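You operate a simulated robot arm through the tools that you are given. There is no shell and no other tool.

You run a simulated two-armed robot. Do the job below in one go: nothing can be reset, and whatever is moved stays where it is left.

## Task
Pick up the white bottle labelled "Cleaner" from the long table with one hand, pass it to the other hand and put it in the inside of the sealer. Set down upright: white bottle.

The check looks at the end state, three seconds after you hand in, the way a careful person would. Anything else that was tipped, shoved, dropped, spilled or broken makes it a failure.

## Robot
Two 7-joint arms with two-finger parallel grippers on one trunk, on a base that moves. Base frame: it is fixed to the floor where the robot stands at the start and does not move with it; the origin is under the middle of the robot, x ahead of it, y to its left, z up. Readings come in m, degrees, newtons and seconds.
The left shoulder is at the start at [0.05, 0.168, 1.057], the right one opposite. With the tool pointing down near the work surface each hand reaches from about 0.2 to 0.66 m from the robot's upright axis, wherever it stands, measured 20 degrees to its own side. Places, roughly: inside of the sealer (25x25 cm) [-0.68, 2.78, 0.82]; white bottle [-1.25, 2.25, 0.75]. Payload 1.57 kg a hand.
The TCP of each hand is the grasp point between the finger pads, 0.03 m short of the fingertips. In the tool frame z runs along the fingers and y along their closing line. The gripper opens to 0.08 m. The fingers are 0.017 m wide and 0.012 m thick; the gripper's body (0.04 by 0.082 m) begins 0.08 m behind the TCP.
Orientation is told as [roll, pitch, yaw] about the base's x, y, z axes, in that order, counted from this pose: with the fingers straight down and closing along the base's y, the tool's x points along the base's -x, its y along +y and its z along -z.

## Interface
- The arms move only by the tool send_rows. It takes "left_deltas", "right_deltas" or both (then of equal length, played together; a hand with none holds still); each is a list of rows, each a list of 7 numbers: the shift along the tool's x, y, z in units of 20 mm (1.0 is 20 mm), then the turn, a rotation vector about the tool's x, y, z in units of 4 degrees (1.0 is 4 degrees), then the gripper command, from -1 (fully open) to 1 (shut), values between in proportion. In form: [[x, y, z, wx, wy, wz, hand], ...]. A call has 1 to 20 rows; each row shifts and turns the commanded pose from where the row before left it, along the tool's axes as they then stand. A call with a number of a shift or a turn outside -1 to 1 is refused whole. Rows are played at 5 a second. More than 0.05 m and 8.6 degrees between two rows, or a gripper value outside its range, and nothing of the call is played. A pose out of reach is approached as far as the arm can. The call stops where the force on the tool passes 40 N (or 10 N more than at its start, if that is more) or the arm is blocked; 0.2 s more then pass. Each finger travels about 0.045 m/s and halts on what it meets, pressing with about 40 N; the grip force reading is that of the motor and also rises with nothing between the fingers. The clock runs only during rows and for 0.2 s after the last one: add rows that do not move to give the fingers time. The reply holds the time, the measured pose of the TCP, the force on the tool along the base axes, the opening and the grip force, in the units named above and with some noise, with the torque about the TCP (base axes, N m) and any sound that the robot's microphone picked up, and new pictures: "views" is both (left out), scene, wrist or none (wrist: the cameras of the hands that moved).
- Cameras (640 x 400 px; columns grow to the right, rows downward): "scene" is now at [0.1278, 0.0046, 1.2639]; the picture's right is [0.05, -1.00, 0.00], its down [-0.61, -0.03, -0.79] and it looks along [0.79, 0.04, -0.61] (base axes); focal length 253 px, centre (320, 200). "left" rides on the left gripper at [0.072, 0.007, -0.122] in its tool frame; the picture's right is [-0.09, 1.00, 0.00], its down [-0.84, -0.08, -0.54] and it looks along [-0.54, -0.05, 0.84] (tool axes); focal length 238 px, centre (320, 200). "right" rides on the right gripper at [0.072, -0.007, -0.122] in its tool frame; the picture's right is [0.09, 1.00, 0.00], its down [-0.84, 0.08, -0.54] and it looks along [-0.54, 0.05, 0.84] (tool axes); focal length 238 px, centre (320, 200). There is no depth. A picture from a camera that has moved, and an enlarged one, comes with that camera's place and axes in the base frame and with its lens.
- lift_body(by): slides the trunk up (or, below 0, down) by that many m; the arms and the scene camera ride with it, the base frame stays. It gives what a move gives, with no picture.
- drive_base(legs): drives the robot by 1 to 6 legs, each [ahead, left, turn to the left] in m, m and degrees, along the robot's own axes; the way and the turn of a leg run together, so that a leg with both is an arc; at most 1.5 m and 180 degrees a leg. The arms and the cameras ride along, it lands a little off, and it stops where it bumps. It gives what a move gives, and a new picture of the scene camera.
- pan_tilt(pan, tilt): turns the head with the scene camera to pan (to the left, within 80 degrees either way) and tilt (down, from -29 to 69), counted from straight ahead of the robot. It gives what a move gives, and a new picture of the scene camera.
- close_up(camera, box): a new picture of the part [left, top, right, bottom] of that camera's present view, enlarged. It takes no simulated time.
- close_job(): hands the job in; it is judged then, once.

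Places have to be worked out from the pictures, the camera data and where the tool is seen. Open the grippers and draw the arms clear of the work before you hand the job in, unless the task says otherwise.

The tools are called after "Emit:" by a JSON object that holds its "method" and its "body". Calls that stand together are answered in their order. send_rows: Moves the arms, as the interface text tells. Its arguments: {"type":"object","properties":{"left_deltas":{"type":"array","items":{"type":"array","items":{"type":"number"}}},"right_deltas":{"type":"array","items":{"type":"array","items":{"type":"number"}}},"views":{"type":"string","enum":["both","scene","wrist","none"]}},"required":[]} The other tools are called the same way: lift_body (by) moves the trunk up or down; drive_base (legs) drives the base; pan_tilt (pan, tilt) turns the head that bears the scene camera; close_up (camera, box) takes an enlarged picture of a part of a camera's view; close_job () hands the job in.

At the start:

```text
clock: 0.0
left_tcp_pos: [0.4514, 0.1427, 1.085]
left_tool_rot: [0.1, -0.1, -0.1]
left_force: [0.8, 0.0, 0.0]
left_ft_torque: [-0.04, -0.02, -0.02]
left_grip_width: 0.0799
left_grasp_force: 0.1
right_tcp_pos: [0.4936, -0.2212, 1.0706]
right_tool_rot: [0.1, 0.0, -0.1]
right_force: [-0.2, -0.1, 0.3]
right_ft_torque: [0.02, 0.0, 0.01]
right_grip_width: 0.0799
right_grasp_force: 0.1
trunk travel left (down, up): [-0.225, 0.218]
robot x, y, heading: [-0.003, -0.002, 0.0]
head pan, tilt (commanded): [3.0, 37.4]
```

scene: 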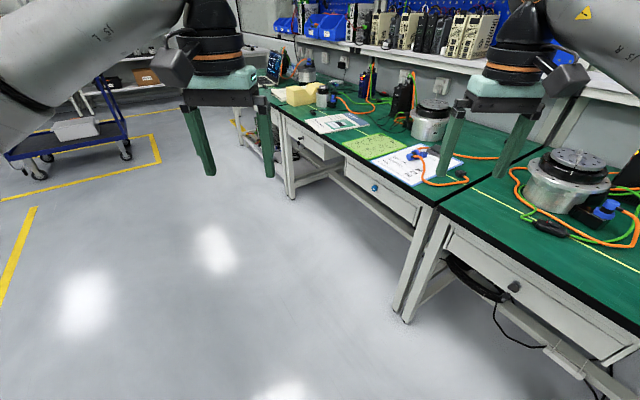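
right: 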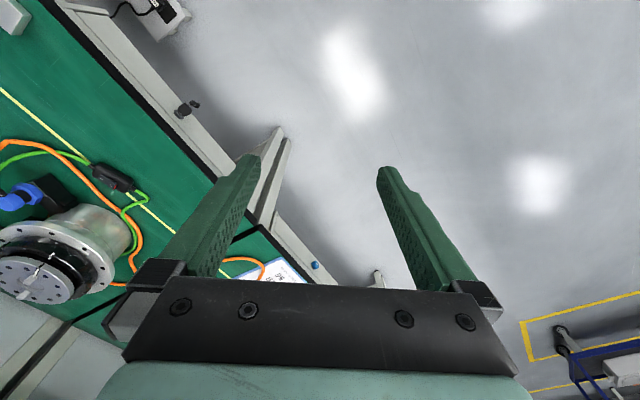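
left: 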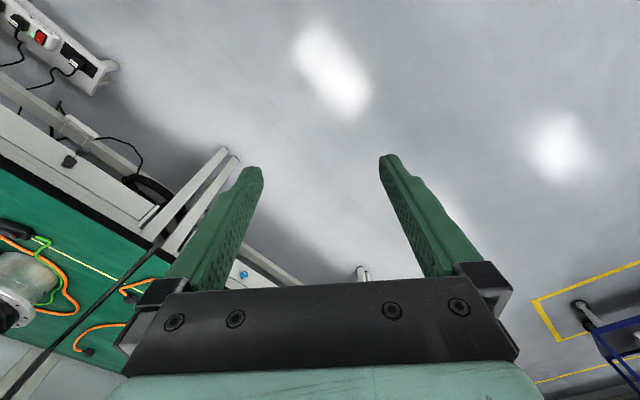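

The tables ahead are not the ones I need; the targets lie to my left and behind. I pan the head left to look there before driving.

Emit:
{"method": "pan_tilt", "body": {"pan": 80, "tilt": 20}}

```text
clock: 1.5
left_tcp_pos: [0.4518, 0.1428, 1.0859]
left_tool_rot: [0.0, 0.1, -0.1]
left_force: [0.0, 0.4, 0.7]
left_ft_torque: [-0.01, 0.03, -0.01]
left_grip_width: 0.0798
left_grasp_force: 0.1
right_tcp_pos: [0.4937, -0.2199, 1.071]
right_tool_rot: [0.1, 0.0, 0.0]
right_force: [0.6, -0.3, 0.1]
right_ft_torque: [-0.04, 0.01, 0.01]
right_grip_width: 0.08
right_grasp_force: 0.0
trunk travel left (down, up): [-0.225, 0.218]
robot x, y, heading: [-0.0043, -0.0004, 0.0]
head pan, tilt (commanded): [80.0, 20.0]
camera scene: at [0.0575, 0.0918, 1.2914], right [0.98, -0.17, 0.0], down [-0.06, -0.34, -0.94], along [0.16, 0.93, -0.34], focal length 253 px, centre (320, 200)
```

scene: 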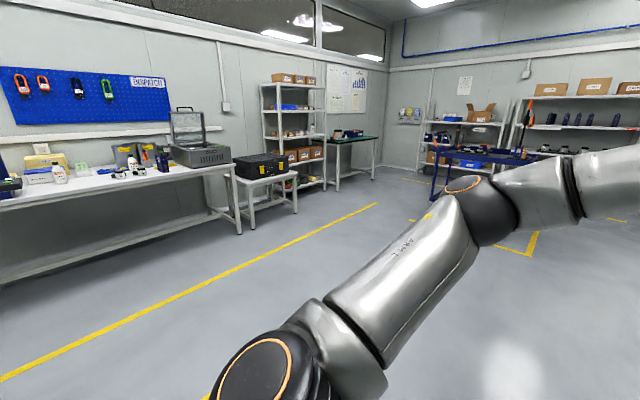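

I see a long table to the left with a sealer (lid open, grey box) and some bottles. I enlarge that part.

Emit:
{"method": "close_up", "body": {"camera": "scene", "box": [0, 100, 130, 220]}}

Emit:
{"method": "close_up", "body": {"camera": "scene", "box": [110, 95, 250, 185]}}

```text
3.33 times, centred on (65, 160) of scene
camera zoom: at [0.0575, 0.0918, 1.2914], right [0.98, -0.17, 0.0], down [-0.06, -0.34, -0.94], along [0.16, 0.93, -0.34], focal length 844 px, centre (1170, 333)
```

zoom: 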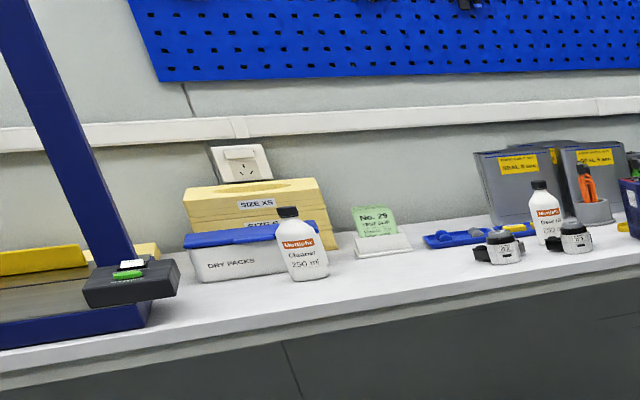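

```text
4.44 times, centred on (180, 140) of scene
camera zoom: at [0.0575, 0.0918, 1.2914], right [0.98, -0.17, 0.0], down [-0.06, -0.34, -0.94], along [0.16, 0.93, -0.34], focal length 1125 px, centre (942, 467)
```

zoom: 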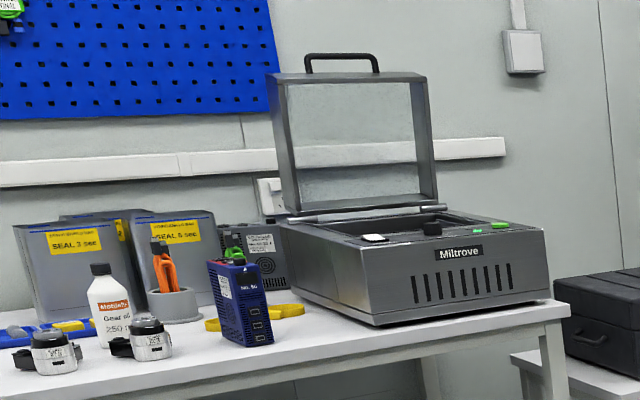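

The "Cleaner" bottle is the left of two similar ones (the other one is "Gear oil"), near a white DRY PACKS box; the table runs at about 36° to my x axis. I turn left by about 126° in place to face the table squarely and look again.

Emit:
{"method": "drive_base", "body": {"legs": [[0, 0, 126]]}}

Emit:
{"method": "pan_tilt", "body": {"pan": 0, "tilt": 22}}

```text
clock: 7.2
left_tcp_pos: [-0.3871, 0.2753, 1.0869]
left_tool_rot: [0.0, 0.0, 127.2]
left_force: [0.1, -0.6, -0.3]
left_ft_torque: [0.02, 0.04, -0.02]
left_grip_width: 0.08
left_grasp_force: 0.1
right_tcp_pos: [-0.1227, 0.5271, 1.0713]
right_tool_rot: [0.0, 0.0, 127.1]
right_force: [-1.0, 0.7, 0.3]
right_ft_torque: [0.0, 0.02, 0.01]
right_grip_width: 0.0802
right_grasp_force: 0.1
trunk travel left (down, up): [-0.225, 0.218]
robot x, y, heading: [-0.0023, 0.0006, 127.1]
head pan, tilt (commanded): [80.0, 20.0]
camera scene: at [-0.1058, -0.0106, 1.2914], right [-0.46, 0.89, 0.0], down [0.3, 0.16, -0.94], along [-0.84, -0.43, -0.34], focal length 253 px, centre (320, 200)
```

scene: 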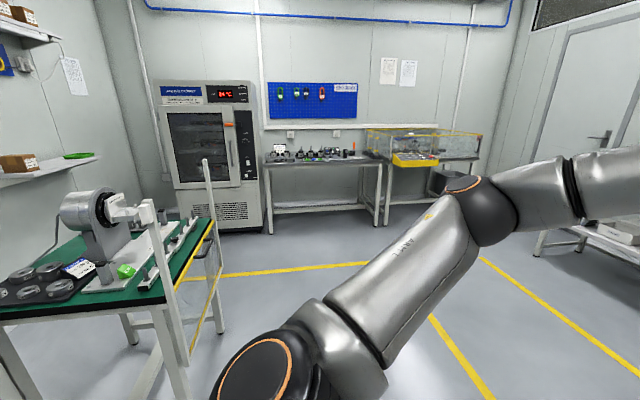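

```text
clock: 8.7
left_tcp_pos: [-0.3874, 0.2743, 1.0855]
left_tool_rot: [-0.1, -0.1, 127.1]
left_force: [-0.7, 0.3, 0.0]
left_ft_torque: [0.03, 0.0, 0.01]
left_grip_width: 0.0799
left_grasp_force: 0.1
right_tcp_pos: [-0.1231, 0.5265, 1.0707]
right_tool_rot: [0.0, 0.0, 127.2]
right_force: [0.3, 0.5, -0.2]
right_ft_torque: [0.02, -0.01, -0.02]
right_grip_width: 0.0797
right_grasp_force: 0.0
trunk travel left (down, up): [-0.225, 0.218]
robot x, y, heading: [-0.0025, -0.0003, 127.2]
head pan, tilt (commanded): [0.0, 22.0]
camera scene: at [-0.079, 0.1059, 1.2882], right [0.8, 0.6, 0.0], down [0.23, -0.3, -0.93], along [-0.56, 0.74, -0.37], focal length 253 px, centre (320, 200)
```

scene: 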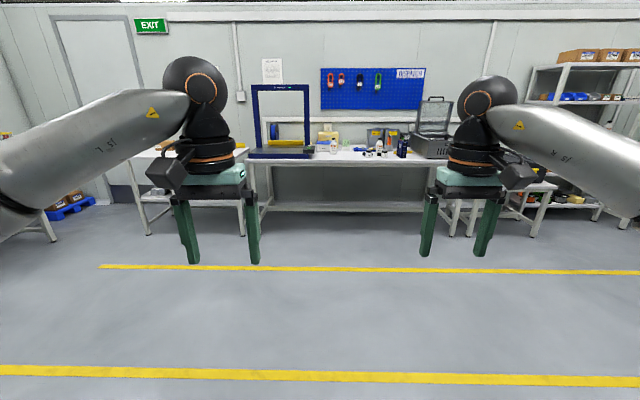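

Now facing the table nearly squarely. I enlarge the table region to measure it.

Emit:
{"method": "close_up", "body": {"camera": "scene", "box": [300, 110, 460, 210]}}

Emit:
{"method": "close_up", "body": {"camera": "scene", "box": [240, 80, 480, 230]}}

```text
4.00 times, centred on (380, 160) of scene
camera zoom: at [-0.079, 0.1059, 1.2882], right [0.8, 0.6, 0.0], down [0.23, -0.3, -0.93], along [-0.56, 0.74, -0.37], focal length 1013 px, centre (80, 360)
```

zoom: 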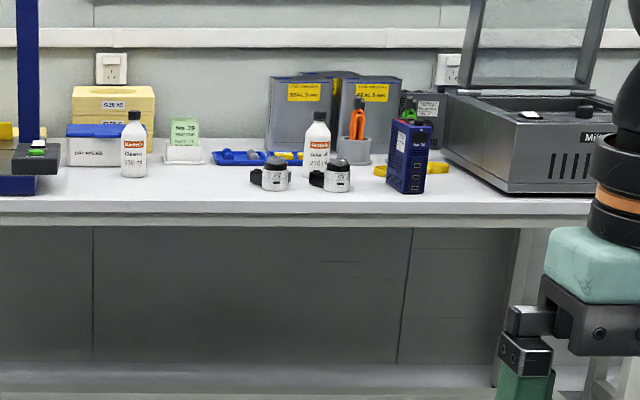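

```text
2.67 times, centred on (360, 155) of scene
camera zoom: at [-0.079, 0.1059, 1.2882], right [0.8, 0.6, 0.0], down [0.23, -0.3, -0.93], along [-0.56, 0.74, -0.37], focal length 675 px, centre (213, 320)
```

zoom: 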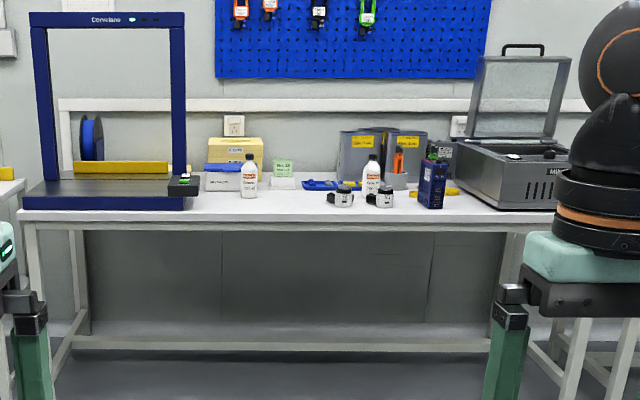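

The "Cleaner" bottle appears roughly 2.7 m ahead and 0.15 m to my right, with a tall blue frame just left of it and the sealer on the right. I drive 1.2 m ahead to get a better look, still well clear of the table.

Emit:
{"method": "drive_base", "body": {"legs": [[1.2, 0, 0]]}}

Emit:
{"method": "pan_tilt", "body": {"pan": 0, "tilt": 28}}

```text
clock: 14.9
left_tcp_pos: [-1.1279, 1.2609, 1.0874]
left_tool_rot: [-0.1, 0.0, 126.8]
left_force: [-0.1, 0.5, 0.0]
left_ft_torque: [-0.02, -0.02, 0.01]
left_grip_width: 0.08
left_grasp_force: 0.1
right_tcp_pos: [-0.8614, 1.5119, 1.0703]
right_tool_rot: [0.1, 0.0, 126.9]
right_force: [0.3, 0.3, -0.1]
right_ft_torque: [0.02, -0.01, -0.02]
right_grip_width: 0.0799
right_grasp_force: 0.0
trunk travel left (down, up): [-0.225, 0.218]
robot x, y, heading: [-0.7454, 0.9855, 127.1]
head pan, tilt (commanded): [0.0, 22.0]
camera scene: at [-0.8209, 1.0909, 1.2882], right [0.8, 0.6, 0.0], down [0.22, -0.3, -0.93], along [-0.56, 0.74, -0.37], focal length 253 px, centre (320, 200)
```

scene: 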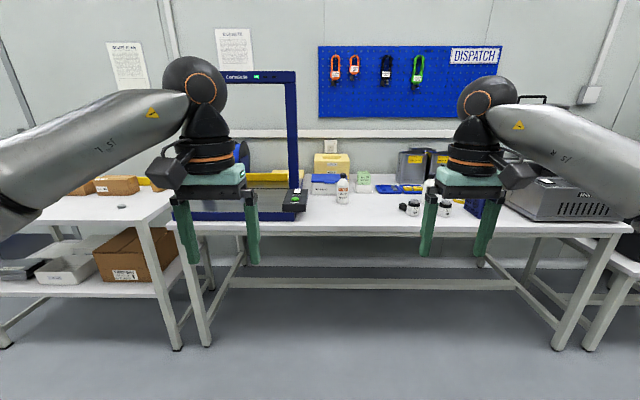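

```text
clock: 15.6
left_tcp_pos: [-1.1274, 1.2601, 1.0876]
left_tool_rot: [0.0, 0.0, 126.9]
left_force: [0.4, -0.5, 0.3]
left_ft_torque: [0.02, -0.01, 0.02]
left_grip_width: 0.0796
left_grasp_force: 0.0
right_tcp_pos: [-0.8625, 1.5122, 1.0715]
right_tool_rot: [-0.1, 0.0, 126.9]
right_force: [-0.4, 0.6, 0.3]
right_ft_torque: [-0.04, 0.01, -0.01]
right_grip_width: 0.0801
right_grasp_force: 0.0
trunk travel left (down, up): [-0.225, 0.218]
robot x, y, heading: [-0.7425, 0.9839, 127.1]
head pan, tilt (commanded): [0.0, 28.0]
camera scene: at [-0.8198, 1.0895, 1.2786], right [0.8, 0.6, 0.0], down [0.28, -0.38, -0.88], along [-0.53, 0.71, -0.47], focal length 253 px, centre (320, 200)
```

scene: 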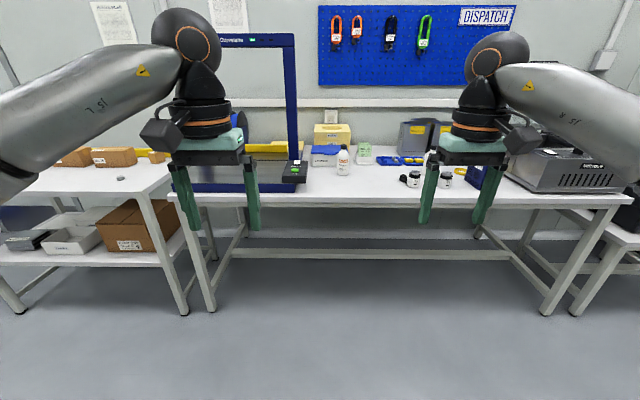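

The front legs put the table's front edge at about 2.35 m along my heading from the origin, and the top at about 0.75 m. I enlarge the bottle and the sealer for accurate measurements.

Emit:
{"method": "close_up", "body": {"camera": "scene", "box": [280, 120, 440, 220]}}

Emit:
{"method": "close_up", "body": {"camera": "scene", "box": [460, 80, 640, 220]}}

```text
4.00 times, centred on (360, 170) of scene
camera zoom: at [-0.8198, 1.0895, 1.2786], right [0.8, 0.6, 0.0], down [0.28, -0.38, -0.88], along [-0.53, 0.71, -0.47], focal length 1013 px, centre (160, 320)
```

zoom: 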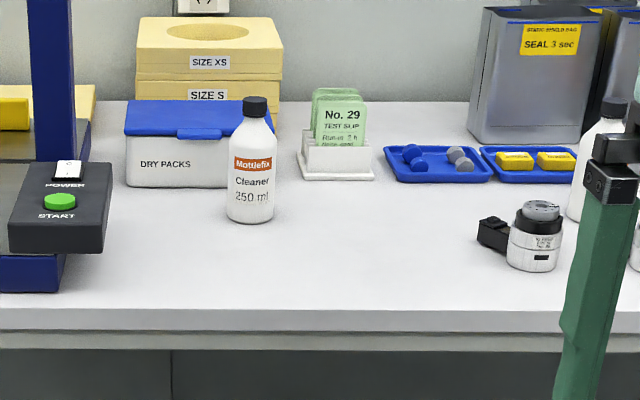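

```text
2.86 times, centred on (550, 150) of scene
camera zoom: at [-0.8198, 1.0895, 1.2786], right [0.8, 0.6, 0.0], down [0.28, -0.38, -0.88], along [-0.53, 0.71, -0.47], focal length 723 px, centre (-337, 343)
```

zoom: 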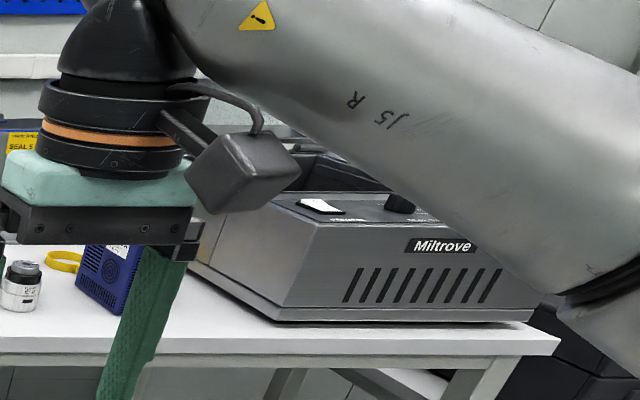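

Table top ≈0.75 m; the Cleaner bottle is at about [-1.51, 2.21], 0.30 m behind the table's front edge, ~0.062 m wide and ~0.16 m tall. The blue frame stands left of it, so I'll pick with the right hand; here in free space I draw the left hand back 0.16 m and tilt the right hand 50° forward.

Emit:
{"method": "send_rows", "body": {"left_deltas": [[1, 0, 0, 0, 0, 0, -1], [1, 0, 0, 0, 0, 0, -1], [1, 0, 0, 0, 0, 0, -1], [1, 0, 0, 0, 0, 0, -1], [1, 0, 0, 0, 0, 0, -1], [1, 0, 0, 0, 0, 0, -1], [1, 0, 0, 0, 0, 0, -1], [1, 0, 0, 0, 0, 0, -1], [0, 0, 0, 0, 0, 0, -1], [0, 0, 0, 0, 0, 0, -1], [0, 0, 0, 0, 0, 0, -1], [0, 0, 0, 0, 0, 0, -1], [0, 0, 0, 0, 0, 0, -1]], "right_deltas": [[0, 0, 0, 0, -0.9615, 0, -1], [0, 0, 0, 0, -0.9615, 0, -1], [0, 0, 0, 0, -0.9615, 0, -1], [0, 0, 0, 0, -0.9615, 0, -1], [0, 0, 0, 0, -0.9615, 0, -1], [0, 0, 0, 0, -0.9615, 0, -1], [0, 0, 0, 0, -0.9615, 0, -1], [0, 0, 0, 0, -0.9615, 0, -1], [0, 0, 0, 0, -0.9615, 0, -1], [0, 0, 0, 0, -0.9615, 0, -1], [0, 0, 0, 0, -0.9615, 0, -1], [0, 0, 0, 0, -0.9615, 0, -1], [0, 0, 0, 0, -0.9615, 0, -1]], "views": "both"}}

```text
clock: 18.4
left_tcp_pos: [-1.0321, 1.133, 1.0869]
left_tool_rot: [0.0, -0.1, 126.9]
left_force: [-0.7, 0.3, 0.4]
left_ft_torque: [-0.02, 0.01, -0.01]
left_grip_width: 0.0799
left_grasp_force: 0.0
right_tcp_pos: [-0.862, 1.5125, 1.0715]
right_tool_rot: [0.0, -50.2, 126.8]
right_force: [0.8, -0.4, -1.3]
right_ft_torque: [0.01, -0.04, -0.05]
right_grip_width: 0.0801
right_grasp_force: 0.0
trunk travel left (down, up): [-0.225, 0.218]
robot x, y, heading: [-0.7402, 0.9838, 126.8]
head pan, tilt (commanded): [0.0, 28.0]
camera scene: at [-0.8198, 1.0896, 1.2786], right [0.8, 0.6, 0.0], down [0.28, -0.38, -0.88], along [-0.53, 0.71, -0.47], focal length 253 px, centre (320, 200)
camera right: at [-0.7728, 1.4054, 1.0939], right [-0.76, -0.64, -0.07], down [-0.13, 0.05, 0.99], along [-0.63, 0.76, -0.12], focal length 238 px, centre (320, 200)
camera left: at [-0.9938, 1.0711, 1.2071], right [-0.85, -0.52, 0.0], down [-0.44, 0.72, 0.54], along [-0.28, 0.46, -0.84], focal length 238 px, centre (320, 200)
```

scene: 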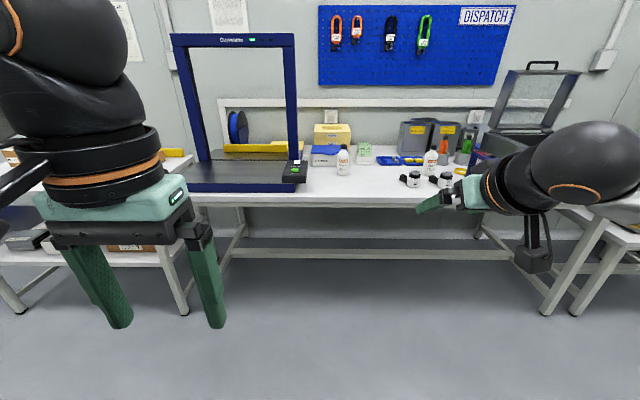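
right: 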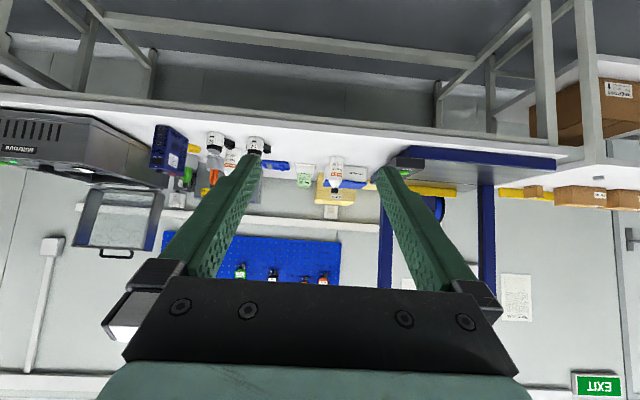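
left: 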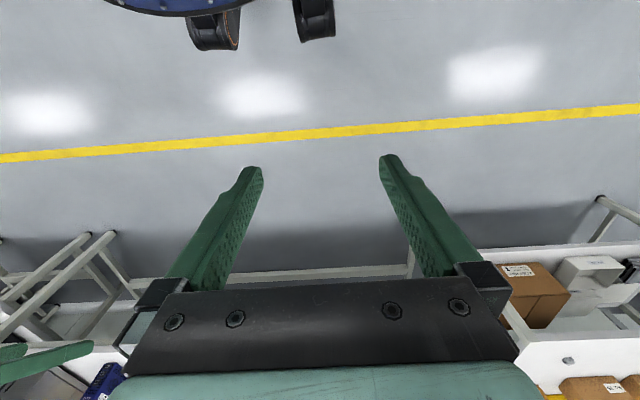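

The right hand is tilted as wanted. I tilt the head fully down to see how far my own base reaches forward.

Emit:
{"method": "pan_tilt", "body": {"pan": 0, "tilt": 69}}

```text
clock: 19.5
left_tcp_pos: [-1.0314, 1.1319, 1.0868]
left_tool_rot: [0.0, 0.0, 126.9]
left_force: [0.0, -0.1, 0.7]
left_ft_torque: [0.01, -0.01, 0.02]
left_grip_width: 0.0798
left_grasp_force: 0.0
right_tcp_pos: [-0.862, 1.5119, 1.0723]
right_tool_rot: [0.0, -50.1, 126.8]
right_force: [-0.3, 0.8, 0.6]
right_ft_torque: [0.03, 0.03, 0.03]
right_grip_width: 0.0801
right_grasp_force: 0.1
trunk travel left (down, up): [-0.225, 0.218]
robot x, y, heading: [-0.7429, 0.9844, 127.0]
head pan, tilt (commanded): [0.0, 68.8]
camera scene: at [-0.7987, 1.0613, 1.2239], right [0.8, 0.6, 0.0], down [0.56, -0.75, -0.36], along [-0.22, 0.29, -0.93], focal length 253 px, centre (320, 200)
```

scene: 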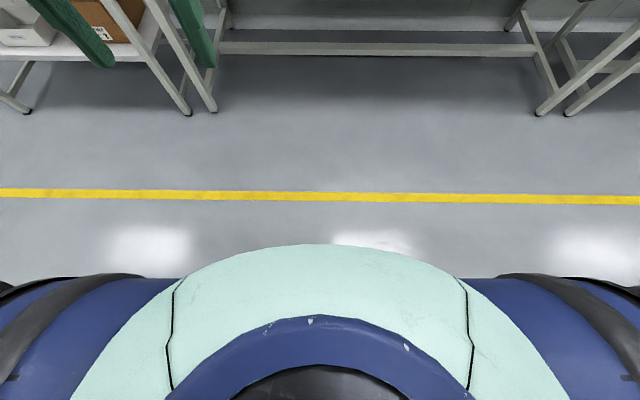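

The base's front reaches about 0.25–0.28 m ahead of my axis, so the axis may go to roughly 0.3 m from the table edge. I drive 0.6 m ahead with a slight shift right, then look.

Emit:
{"method": "drive_base", "body": {"legs": [[0.6, -0.06, 0]]}}

Emit:
{"method": "pan_tilt", "body": {"pan": 0, "tilt": 45}}

```text
clock: 22.9
left_tcp_pos: [-1.3427, 1.6486, 1.0868]
left_tool_rot: [0.0, 0.0, 126.6]
left_force: [-0.2, -0.4, -0.6]
left_ft_torque: [0.0, -0.02, -0.01]
left_grip_width: 0.0801
left_grasp_force: 0.0
right_tcp_pos: [-1.1707, 2.0284, 1.0712]
right_tool_rot: [0.1, -50.1, 126.7]
right_force: [0.3, 0.1, -0.4]
right_ft_torque: [0.0, -0.03, 0.04]
right_grip_width: 0.0802
right_grasp_force: 0.0
trunk travel left (down, up): [-0.225, 0.218]
robot x, y, heading: [-1.0499, 1.4973, 126.5]
head pan, tilt (commanded): [0.0, 68.8]
camera scene: at [-1.1086, 1.577, 1.2239], right [0.8, 0.6, 0.0], down [0.56, -0.75, -0.36], along [-0.22, 0.29, -0.93], focal length 253 px, centre (320, 200)
```

scene: 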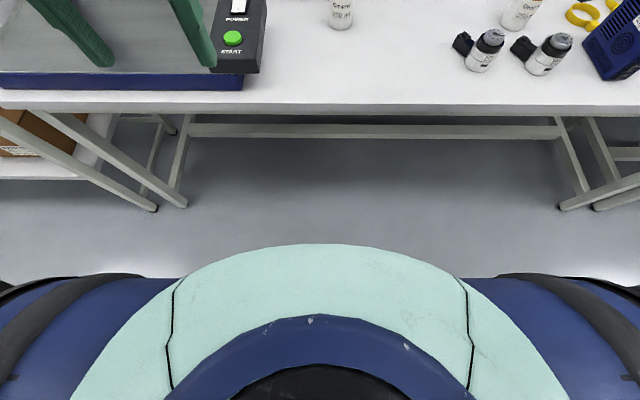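

```text
clock: 23.8
left_tcp_pos: [-1.3428, 1.6474, 1.0865]
left_tool_rot: [0.0, -0.1, 126.6]
left_force: [0.2, 0.6, -0.5]
left_ft_torque: [0.03, 0.0, 0.0]
left_grip_width: 0.0802
left_grasp_force: 0.0
right_tcp_pos: [-1.1692, 2.0285, 1.0719]
right_tool_rot: [0.0, -50.1, 126.6]
right_force: [0.6, 0.6, 0.1]
right_ft_torque: [-0.02, 0.01, -0.02]
right_grip_width: 0.0798
right_grasp_force: 0.0
trunk travel left (down, up): [-0.225, 0.218]
robot x, y, heading: [-1.0528, 1.4992, 126.6]
head pan, tilt (commanded): [0.0, 45.0]
camera scene: at [-1.1237, 1.5972, 1.2527], right [0.8, 0.6, 0.0], down [0.42, -0.57, -0.71], along [-0.42, 0.57, -0.71], focal length 253 px, centre (320, 200)
```

scene: 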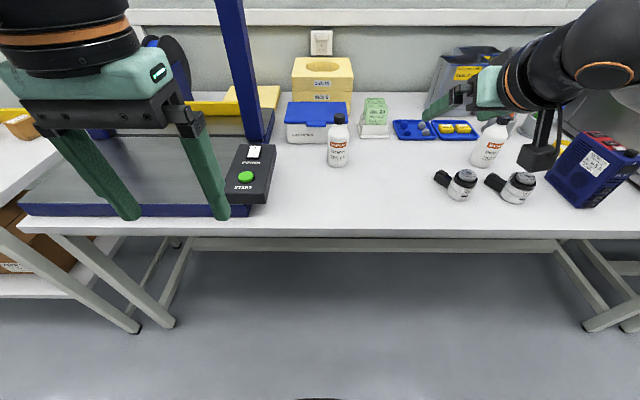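

Now close enough to measure well. I enlarge the bottle region.

Emit:
{"method": "close_up", "body": {"camera": "scene", "box": [280, 90, 400, 180]}}

```text
4.44 times, centred on (340, 135) of scene
camera zoom: at [-1.1237, 1.5972, 1.2527], right [0.8, 0.6, 0.0], down [0.42, -0.57, -0.71], along [-0.42, 0.57, -0.71], focal length 1125 px, centre (231, 489)
```

zoom: 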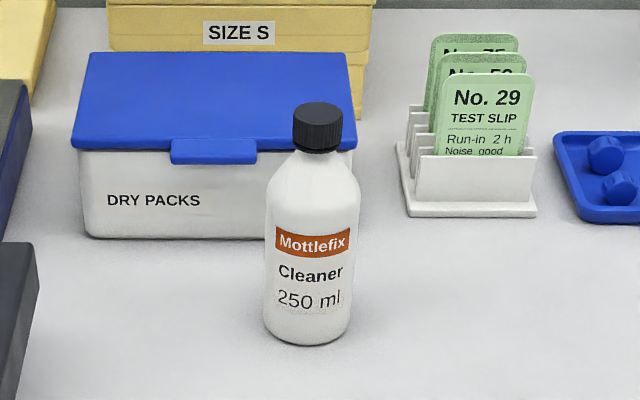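

The bottle is now 0.80 m ahead of my axis and ~0.06 m to the right (at about [-1.48, 2.175]), and the table edge is 0.50 m ahead. I drive 0.18 m more, leaving the edge about 0.32 m ahead of the axis.

Emit:
{"method": "drive_base", "body": {"legs": [[0.18, 0, 0]]}}

Emit:
{"method": "close_up", "body": {"camera": "scene", "box": [240, 80, 440, 205]}}

```text
clock: 25.3
left_tcp_pos: [-1.4472, 1.7929, 1.0861]
left_tool_rot: [0.0, 0.0, 126.3]
left_force: [0.3, -0.1, -0.6]
left_ft_torque: [0.04, 0.02, 0.0]
left_grip_width: 0.0799
left_grasp_force: 0.0
right_tcp_pos: [-1.2732, 2.1718, 1.0713]
right_tool_rot: [0.0, -50.1, 126.4]
right_force: [-0.5, 0.5, 0.3]
right_ft_torque: [0.02, -0.01, -0.04]
right_grip_width: 0.0802
right_grasp_force: 0.0
trunk travel left (down, up): [-0.225, 0.218]
robot x, y, heading: [-1.157, 1.6422, 126.5]
head pan, tilt (commanded): [0.0, 45.0]
camera scene: at [-1.2293, 1.7409, 1.2527], right [0.81, 0.59, 0.0], down [0.42, -0.57, -0.71], along [-0.42, 0.57, -0.71], focal length 253 px, centre (320, 200)
```

scene: 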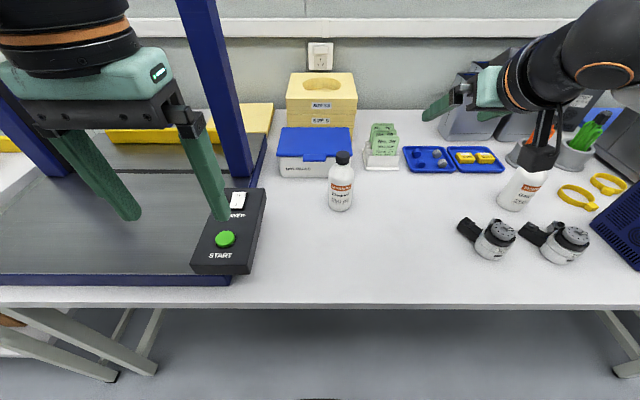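

```text
3.20 times, centred on (340, 142) of scene
camera zoom: at [-1.2293, 1.7409, 1.2527], right [0.81, 0.59, 0.0], down [0.42, -0.57, -0.71], along [-0.42, 0.57, -0.71], focal length 810 px, centre (256, 384)
```

zoom: 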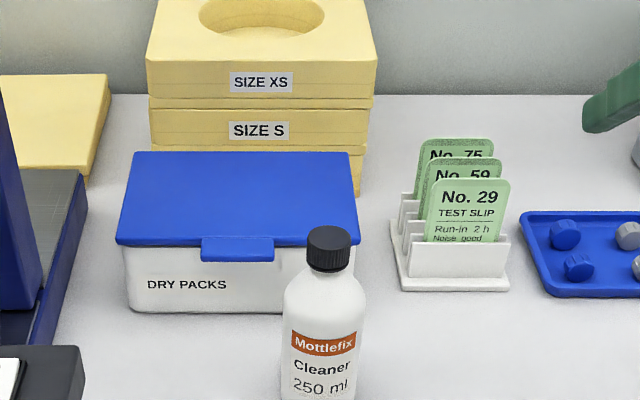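

Combining the three views by parallax, the table top is more likely at z≈0.79, the bottle's top at ≈0.935, and the bottle is at about [-1.452, 2.130], 0.57 m ahead and 0.05 m right of my axis. I move the right hand left over the table first, staying high, and check with the wrist camera.

Emit:
{"method": "send_rows", "body": {"right_deltas": [[0, 0.95, 0, 0, 0, 0, -1], [0, 0.95, 0, 0, 0, 0, -1], [0, 0.95, 0, 0, 0, 0, -1], [0, 0.95, 0, 0, 0, 0, -1], [0, 0.95, 0, 0, 0, 0, -1], [0, 0.95, 0, 0, 0, 0, -1], [0, 0.95, 0, 0, 0, 0, -1], [0, 0.95, 0, 0, 0, 0, -1], [0.5, 0.95, -0.8, 0, 0, 0, -1], [0.6, 0, -0.8, 0, 0, 0, -1], [0.6, 0, -0.8, 0, 0, 0, -1]], "views": "both"}}

```text
clock: 27.7
left_tcp_pos: [-1.4463, 1.793, 1.087]
left_tool_rot: [0.0, -0.1, 126.3]
left_force: [-0.6, 1.3, 0.9]
left_ft_torque: [-0.04, 0.03, -0.05]
left_grip_width: 0.0801
left_grasp_force: 0.1
right_tcp_pos: [-1.3765, 2.0224, 1.0752]
right_tool_rot: [0.0, -50.1, 126.3]
right_force: [0.2, 0.9, -0.4]
right_ft_torque: [0.01, 0.0, 0.01]
right_grip_width: 0.0801
right_grasp_force: 0.2
trunk travel left (down, up): [-0.225, 0.218]
robot x, y, heading: [-1.158, 1.6435, 126.4]
head pan, tilt (commanded): [0.0, 45.0]
camera scene: at [-1.2289, 1.7404, 1.2528], right [0.81, 0.59, 0.0], down [0.42, -0.57, -0.71], along [-0.42, 0.57, -0.71], focal length 253 px, centre (320, 200)
camera right: at [-1.2882, 1.9146, 1.0975], right [-0.77, -0.64, -0.07], down [-0.13, 0.05, 0.99], along [-0.63, 0.77, -0.13], focal length 238 px, centre (320, 200)
```

scene: 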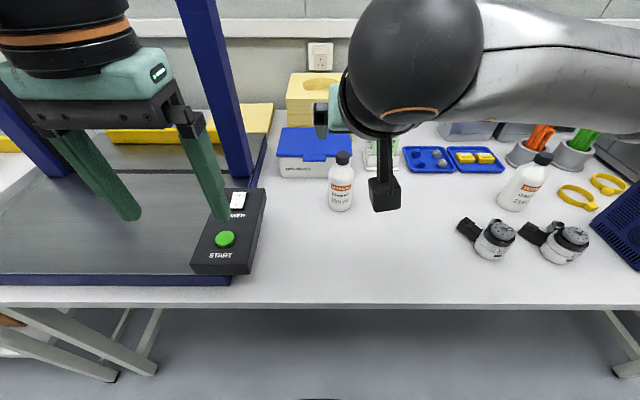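
right: 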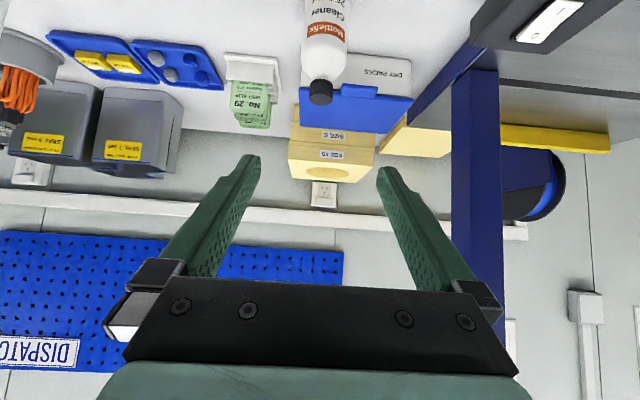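

The wrist camera confirms the bottle at about [-1.455, 2.13], laterally aligned with the right hand within ~2 mm and 0.13 m ahead of the TCP. I lower straight down by 0.23 m to z≈0.845 in front of it.

Emit:
{"method": "send_rows", "body": {"right_deltas": [[0.882, 0, 0.738, 0, 0, 0, -1], [0.882, 0, 0.738, 0, 0, 0, -1], [0.882, 0, 0.738, 0, 0, 0, -1], [0.882, 0, 0.738, 0, 0, 0, -1], [0.882, 0, 0.738, 0, 0, 0, -1], [0.882, 0, 0.738, 0, 0, 0, -1], [0.882, 0, 0.738, 0, 0, 0, -1], [0.882, 0, 0.738, 0, 0, 0, -1], [0.882, 0, 0.738, 0, 0, 0, -1], [0.882, 0, 0.738, 0, 0, 0, -1], [0, 0, 0, 0, 0, 0, -1]], "views": "both"}}

```text
clock: 30.1
left_tcp_pos: [-1.4475, 1.7923, 1.0869]
left_tool_rot: [0.0, -0.1, 126.4]
left_force: [0.4, -0.6, -0.1]
left_ft_torque: [-0.04, 0.03, 0.01]
left_grip_width: 0.0799
left_grasp_force: 0.0
right_tcp_pos: [-1.3769, 2.0247, 0.8471]
right_tool_rot: [0.2, -50.1, 126.4]
right_force: [0.3, 0.9, -1.0]
right_ft_torque: [0.0, 0.01, -0.02]
right_grip_width: 0.0805
right_grasp_force: 0.1
trunk travel left (down, up): [-0.225, 0.218]
robot x, y, heading: [-1.1587, 1.6409, 126.4]
head pan, tilt (commanded): [0.0, 45.0]
camera scene: at [-1.229, 1.7405, 1.2528], right [0.81, 0.59, 0.0], down [0.42, -0.57, -0.71], along [-0.42, 0.57, -0.71], focal length 253 px, centre (320, 200)
camera right: at [-1.2876, 1.9176, 0.869], right [-0.77, -0.64, -0.07], down [-0.13, 0.05, 0.99], along [-0.63, 0.77, -0.13], focal length 238 px, centre (320, 200)
```

scene: 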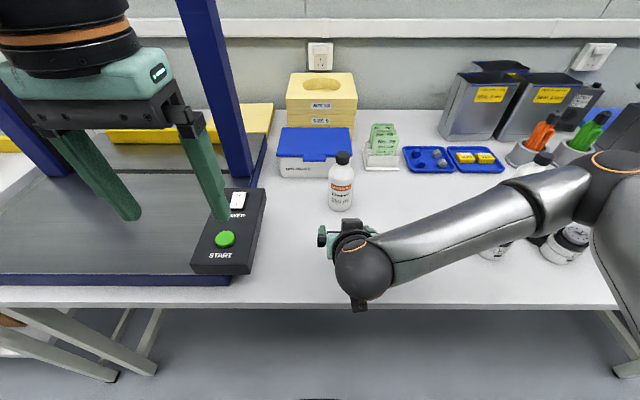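
right: 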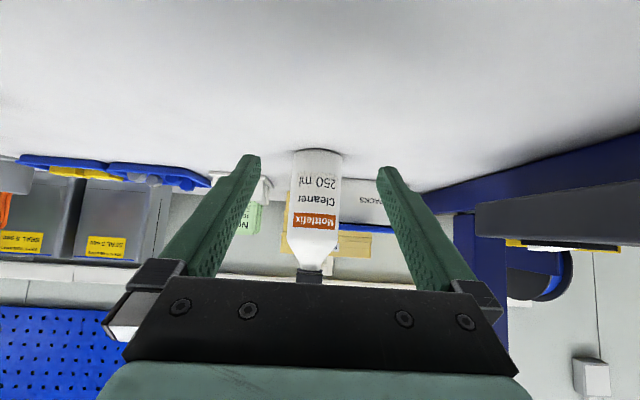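

The hand is low in front of the bottle; I enlarge the wrist view to check the lateral alignment before going forward.

Emit:
{"method": "close_up", "body": {"camera": "right", "box": [230, 130, 410, 290]}}

Emit:
{"method": "close_up", "body": {"camera": "scene", "box": [300, 120, 640, 320]}}

```text
2.50 times, centred on (320, 210) of right
camera zoom: at [-1.2876, 1.9176, 0.869], right [-0.77, -0.64, -0.07], down [-0.13, 0.05, 0.99], along [-0.63, 0.77, -0.13], focal length 596 px, centre (320, 175)
```

zoom: 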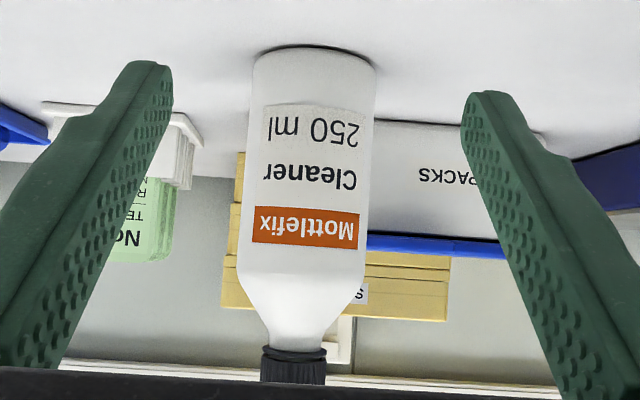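

```text
1.88 times, centred on (470, 220) of scene
camera zoom: at [-1.229, 1.7405, 1.2528], right [0.81, 0.59, 0.0], down [0.42, -0.57, -0.71], along [-0.42, 0.57, -0.71], focal length 476 px, centre (38, 162)
```

zoom: 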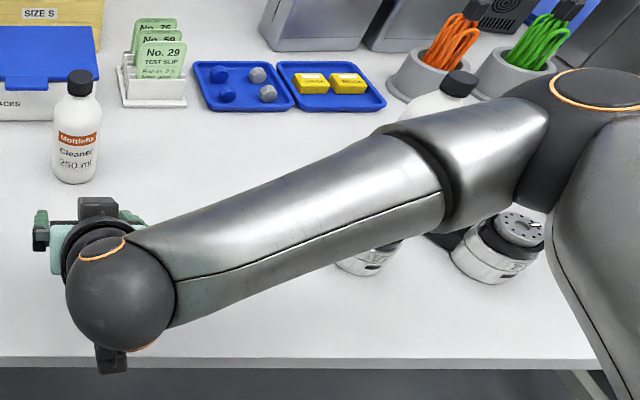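

The bottle is centred within 2 mm of the fingers' mid-line, and the forearm passes over the jars and in front of the gear-oil bottle with room. I go forward 5 cm first and watch the elbow side.

Emit:
{"method": "send_rows", "body": {"right_deltas": [[-0.535, 0.035, 0.639, 0, 0, 0, -1], [-0.535, 0.035, 0.639, 0, 0, 0, -1], [-0.535, 0.035, 0.639, 0, 0, 0, -1]], "views": "both"}}

```text
clock: 30.9
left_tcp_pos: [-1.4476, 1.7927, 1.0858]
left_tool_rot: [0.0, -0.1, 126.4]
left_force: [0.1, 0.5, -1.1]
left_ft_torque: [0.01, 0.0, 0.02]
left_grip_width: 0.0798
left_grasp_force: 0.0
right_tcp_pos: [-1.4109, 2.064, 0.846]
right_tool_rot: [0.0, -50.0, 126.3]
right_force: [1.1, 0.5, 0.5]
right_ft_torque: [0.02, -0.01, -0.01]
right_grip_width: 0.0802
right_grasp_force: 0.1
trunk travel left (down, up): [-0.225, 0.218]
robot x, y, heading: [-1.1614, 1.6368, 126.5]
head pan, tilt (commanded): [0.0, 45.0]
camera scene: at [-1.2291, 1.7405, 1.2527], right [0.81, 0.59, 0.0], down [0.42, -0.57, -0.71], along [-0.42, 0.57, -0.71], focal length 253 px, centre (320, 200)
camera right: at [-1.3214, 1.9566, 0.8684], right [-0.77, -0.64, -0.07], down [-0.13, 0.05, 0.99], along [-0.63, 0.77, -0.13], focal length 238 px, centre (320, 200)
```

scene: 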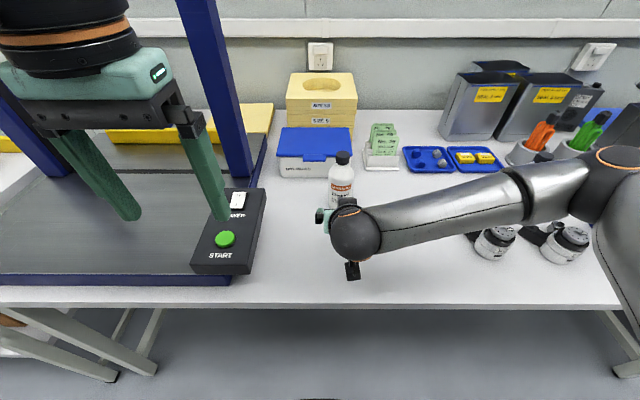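
right: 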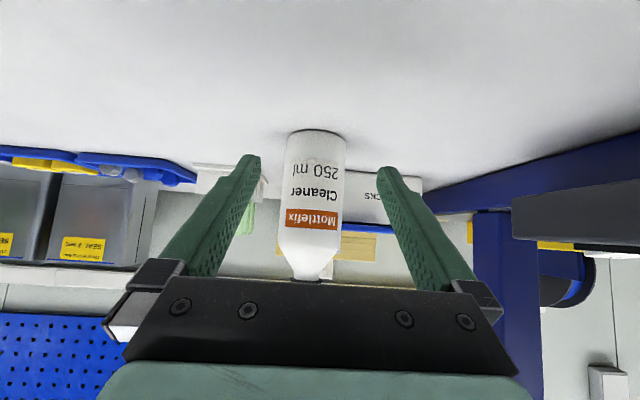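

The elbow barely moves and stays clear of the gear-oil bottle. I measure the remaining distance from the bottle's apparent width.

Emit:
{"method": "close_up", "body": {"camera": "right", "box": [230, 110, 410, 270]}}

```text
2.50 times, centred on (320, 190) of right
camera zoom: at [-1.3214, 1.9566, 0.8684], right [-0.77, -0.64, -0.07], down [-0.13, 0.05, 0.99], along [-0.63, 0.77, -0.13], focal length 596 px, centre (320, 225)
```

zoom: 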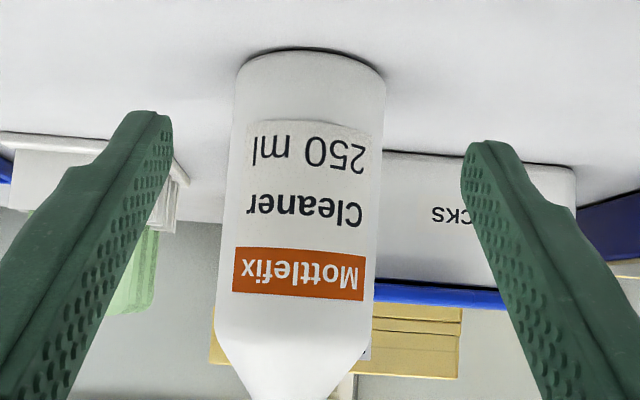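

Remaining distance to the bottle axis is about 0.08 m; table ≈0.785. I go forward the remaining 8 cm with a 2 mm correction to the right.

Emit:
{"method": "send_rows", "body": {"right_deltas": [[-0.513, -0.02, 0.614, 0, 0, 0, -1], [-0.513, -0.02, 0.614, 0, 0, 0, -1], [-0.513, -0.02, 0.614, 0, 0, 0, -1], [-0.513, -0.02, 0.614, 0, 0, 0, -1], [-0.513, -0.02, 0.614, 0, 0, 0, -1], [0, 0, 0, 0, 0, 0, -1]], "views": "both"}}

```text
clock: 32.3
left_tcp_pos: [-1.447, 1.7926, 1.087]
left_tool_rot: [0.0, -0.1, 126.4]
left_force: [-0.5, 0.3, -0.3]
left_ft_torque: [0.0, -0.03, -0.05]
left_grip_width: 0.0799
left_grasp_force: 0.0
right_tcp_pos: [-1.4532, 2.1304, 0.8479]
right_tool_rot: [0.1, -50.1, 126.3]
right_force: [0.0, 0.8, 0.3]
right_ft_torque: [0.01, 0.0, 0.03]
right_grip_width: 0.0801
right_grasp_force: 0.0
trunk travel left (down, up): [-0.225, 0.218]
robot x, y, heading: [-1.1582, 1.6414, 126.3]
head pan, tilt (commanded): [0.0, 45.0]
camera scene: at [-1.229, 1.7405, 1.2528], right [0.81, 0.59, 0.0], down [0.42, -0.57, -0.71], along [-0.42, 0.57, -0.71], focal length 253 px, centre (320, 200)
camera right: at [-1.3649, 2.0222, 0.8696], right [-0.77, -0.64, -0.07], down [-0.13, 0.05, 0.99], along [-0.63, 0.77, -0.13], focal length 238 px, centre (320, 200)
```

scene: 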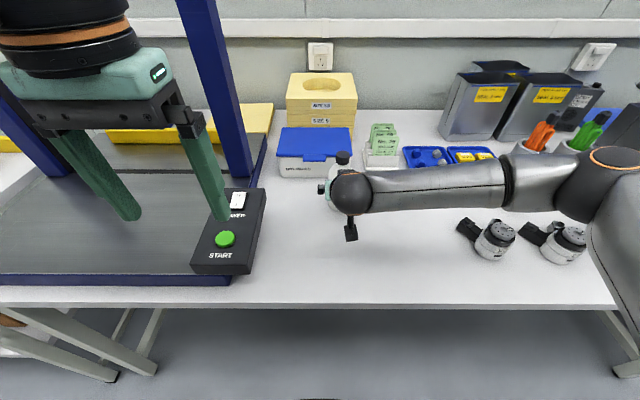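
right: 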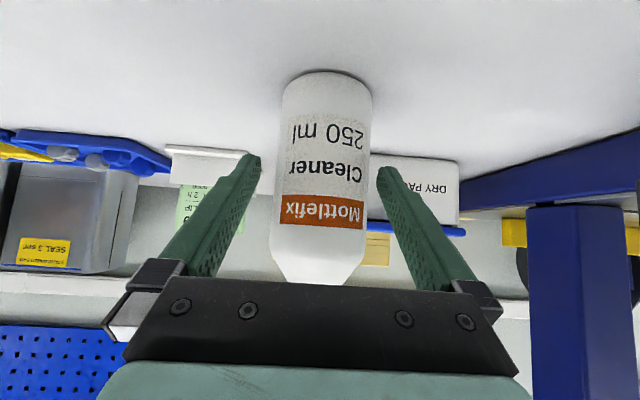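

The bottle is centred between the fingers at the TCP. I close the right gripper.

Emit:
{"method": "send_rows", "body": {"right_deltas": [[0, 0, 0, 0, 0, 0, 1], [0, 0, 0, 0, 0, 0, 1], [0, 0, 0, 0, 0, 0, 1], [0, 0, 0, 0, 0, 0, 1], [0, 0, 0, 0, 0, 0, 1]], "views": "both"}}

```text
clock: 33.5
left_tcp_pos: [-1.4475, 1.792, 1.0862]
left_tool_rot: [0.0, -0.2, 126.3]
left_force: [-0.3, -0.3, -0.7]
left_ft_torque: [-0.03, 0.03, 0.0]
left_grip_width: 0.0799
left_grasp_force: 0.0
right_tcp_pos: [-1.4533, 2.1304, 0.8471]
right_tool_rot: [0.1, -50.0, 126.3]
right_force: [-0.9, -0.8, -0.5]
right_ft_torque: [-0.06, 0.08, 0.03]
right_grip_width: 0.0581
right_grasp_force: 39.9
trunk travel left (down, up): [-0.225, 0.218]
robot x, y, heading: [-1.1594, 1.6475, 126.5]
head pan, tilt (commanded): [0.0, 45.0]
camera scene: at [-1.2291, 1.7405, 1.2528], right [0.81, 0.59, 0.0], down [0.42, -0.57, -0.71], along [-0.42, 0.57, -0.71], focal length 253 px, centre (320, 200)
camera right: at [-1.3649, 2.0219, 0.8696], right [-0.77, -0.64, -0.07], down [-0.13, 0.05, 0.99], along [-0.63, 0.77, -0.13], focal length 238 px, centre (320, 200)
```

scene: 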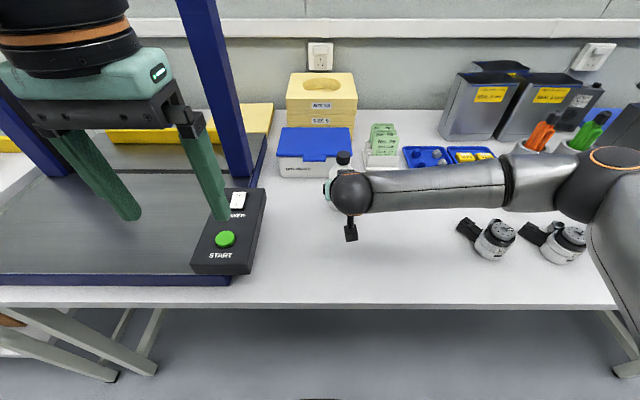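
right: 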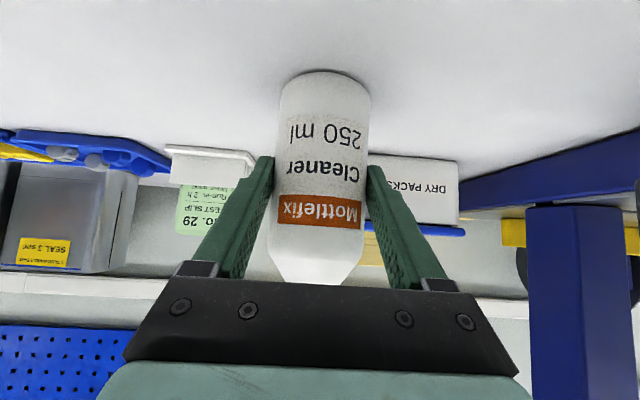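

Gripped at 58 mm with 40 N. I lift 6 cm straight up and check that the bottle stays upright in the grip.

Emit:
{"method": "send_rows", "body": {"right_deltas": [[-0.767, 0, -0.641, 0, 0, 0, 1], [-0.767, 0, -0.641, 0, 0, 0, 1], [-0.767, 0, -0.641, 0, 0, 0, 1]], "views": "both"}}

```text
clock: 34.3
left_tcp_pos: [-1.4466, 1.7924, 1.0856]
left_tool_rot: [0.0, -0.1, 126.3]
left_force: [0.3, 0.4, 0.0]
left_ft_torque: [0.0, -0.03, -0.02]
left_grip_width: 0.0798
left_grasp_force: 0.1
right_tcp_pos: [-1.456, 2.1296, 0.9045]
right_tool_rot: [0.0, -50.0, 126.3]
right_force: [0.2, 0.2, -3.1]
right_ft_torque: [-0.03, -0.02, 0.02]
right_grip_width: 0.0586
right_grasp_force: 39.9
trunk travel left (down, up): [-0.225, 0.218]
robot x, y, heading: [-1.1607, 1.6435, 126.3]
head pan, tilt (commanded): [0.0, 45.0]
camera scene: at [-1.2291, 1.7406, 1.2527], right [0.81, 0.59, 0.0], down [0.42, -0.57, -0.71], along [-0.42, 0.57, -0.71], focal length 253 px, centre (320, 200)
camera right: at [-1.3669, 2.0215, 0.9277], right [-0.77, -0.64, -0.07], down [-0.14, 0.05, 0.99], along [-0.63, 0.77, -0.13], focal length 238 px, centre (320, 200)
```

scene: 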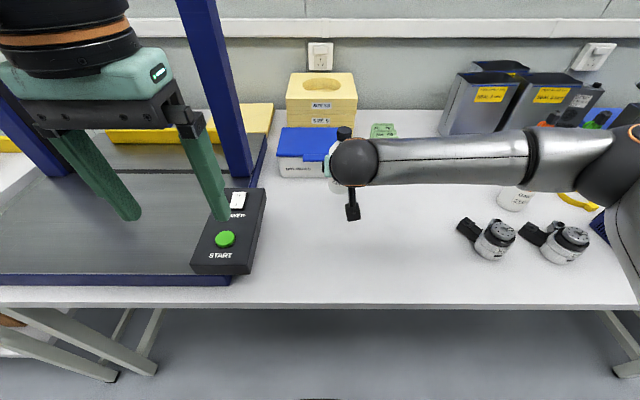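
right: 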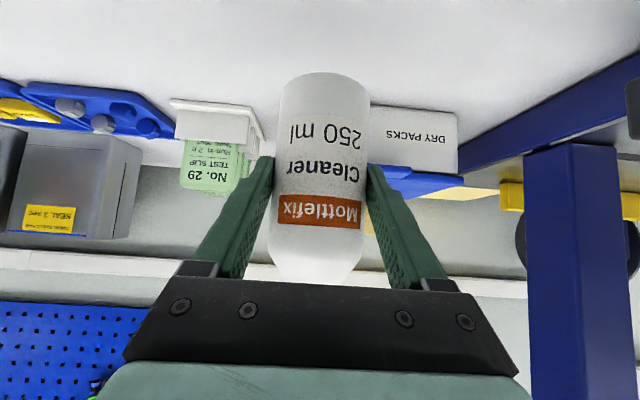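

The bottle is lifted, weighing about 3 N, with no slip visible. I lift another 14 cm.

Emit:
{"method": "send_rows", "body": {"right_deltas": [[-0.767, 0, -0.641, 0, 0, 0, 1], [-0.767, 0, -0.641, 0, 0, 0, 1], [-0.767, 0, -0.641, 0, 0, 0, 1], [-0.767, 0, -0.641, 0, 0, 0, 1], [-0.767, 0, -0.641, 0, 0, 0, 1], [-0.767, 0, -0.641, 0, 0, 0, 1], [-0.767, 0, -0.641, 0, 0, 0, 1]], "views": "both"}}

```text
clock: 35.9
left_tcp_pos: [-1.4468, 1.7939, 1.0863]
left_tool_rot: [-0.1, -0.2, 126.4]
left_force: [0.4, -0.1, 0.4]
left_ft_torque: [0.02, -0.02, 0.03]
left_grip_width: 0.0799
left_grasp_force: 0.1
right_tcp_pos: [-1.4551, 2.1269, 1.0465]
right_tool_rot: [0.0, -50.1, 126.3]
right_force: [0.5, 0.0, -2.0]
right_ft_torque: [-0.06, -0.01, 0.04]
right_grip_width: 0.0585
right_grasp_force: 40.4
trunk travel left (down, up): [-0.225, 0.218]
robot x, y, heading: [-1.1571, 1.6379, 126.4]
head pan, tilt (commanded): [0.0, 45.0]
camera scene: at [-1.2291, 1.7406, 1.2527], right [0.81, 0.59, 0.0], down [0.42, -0.57, -0.71], along [-0.42, 0.57, -0.71], focal length 253 px, centre (320, 200)
camera right: at [-1.3654, 2.0194, 1.0692], right [-0.77, -0.64, -0.07], down [-0.13, 0.05, 0.99], along [-0.63, 0.77, -0.13], focal length 238 px, centre (320, 200)
```

scene: 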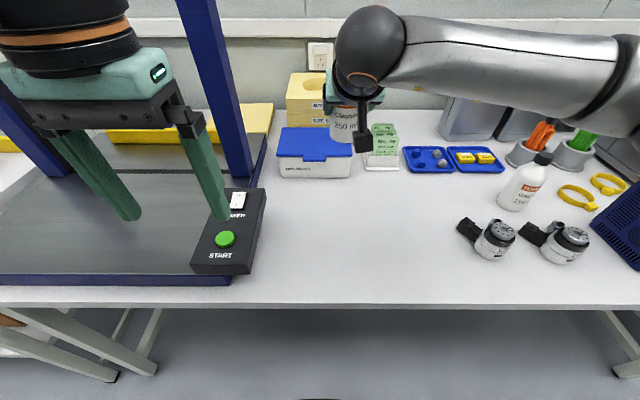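
right: 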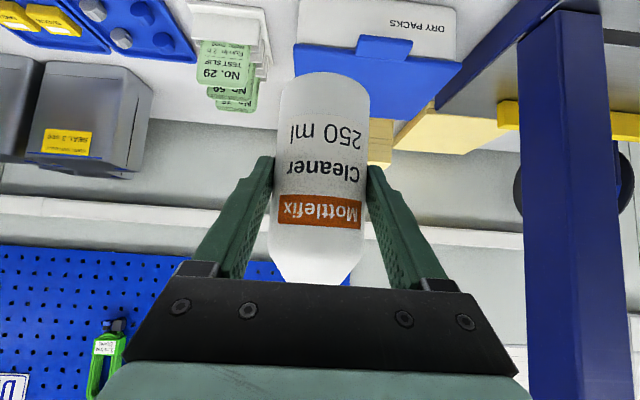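

The bottle is well above everything on the table (base at ~0.985 m). I drive back 0.5 m into free space for the hand-over.

Emit:
{"method": "drive_base", "body": {"legs": [[-0.5, 0, 0]]}}

```text
clock: 38.9
left_tcp_pos: [-1.1453, 1.3834, 1.0872]
left_tool_rot: [0.0, 0.0, 125.5]
left_force: [-0.3, -0.3, 0.2]
left_ft_torque: [0.01, -0.03, -0.01]
left_grip_width: 0.0798
left_grasp_force: 0.0
right_tcp_pos: [-1.1466, 1.7184, 1.0461]
right_tool_rot: [0.0, -50.1, 125.4]
right_force: [-0.8, -0.3, -3.5]
right_ft_torque: [-0.04, -0.01, 0.0]
right_grip_width: 0.0585
right_grasp_force: 39.9
trunk travel left (down, up): [-0.225, 0.218]
robot x, y, heading: [-0.8608, 1.2332, 125.5]
head pan, tilt (commanded): [0.0, 45.0]
camera scene: at [-0.9285, 1.329, 1.2528], right [0.81, 0.58, 0.0], down [0.41, -0.58, -0.71], along [-0.41, 0.58, -0.71], focal length 253 px, centre (320, 200)
```

scene: 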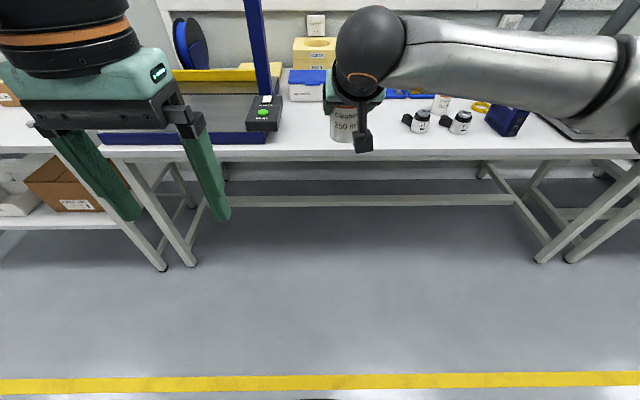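

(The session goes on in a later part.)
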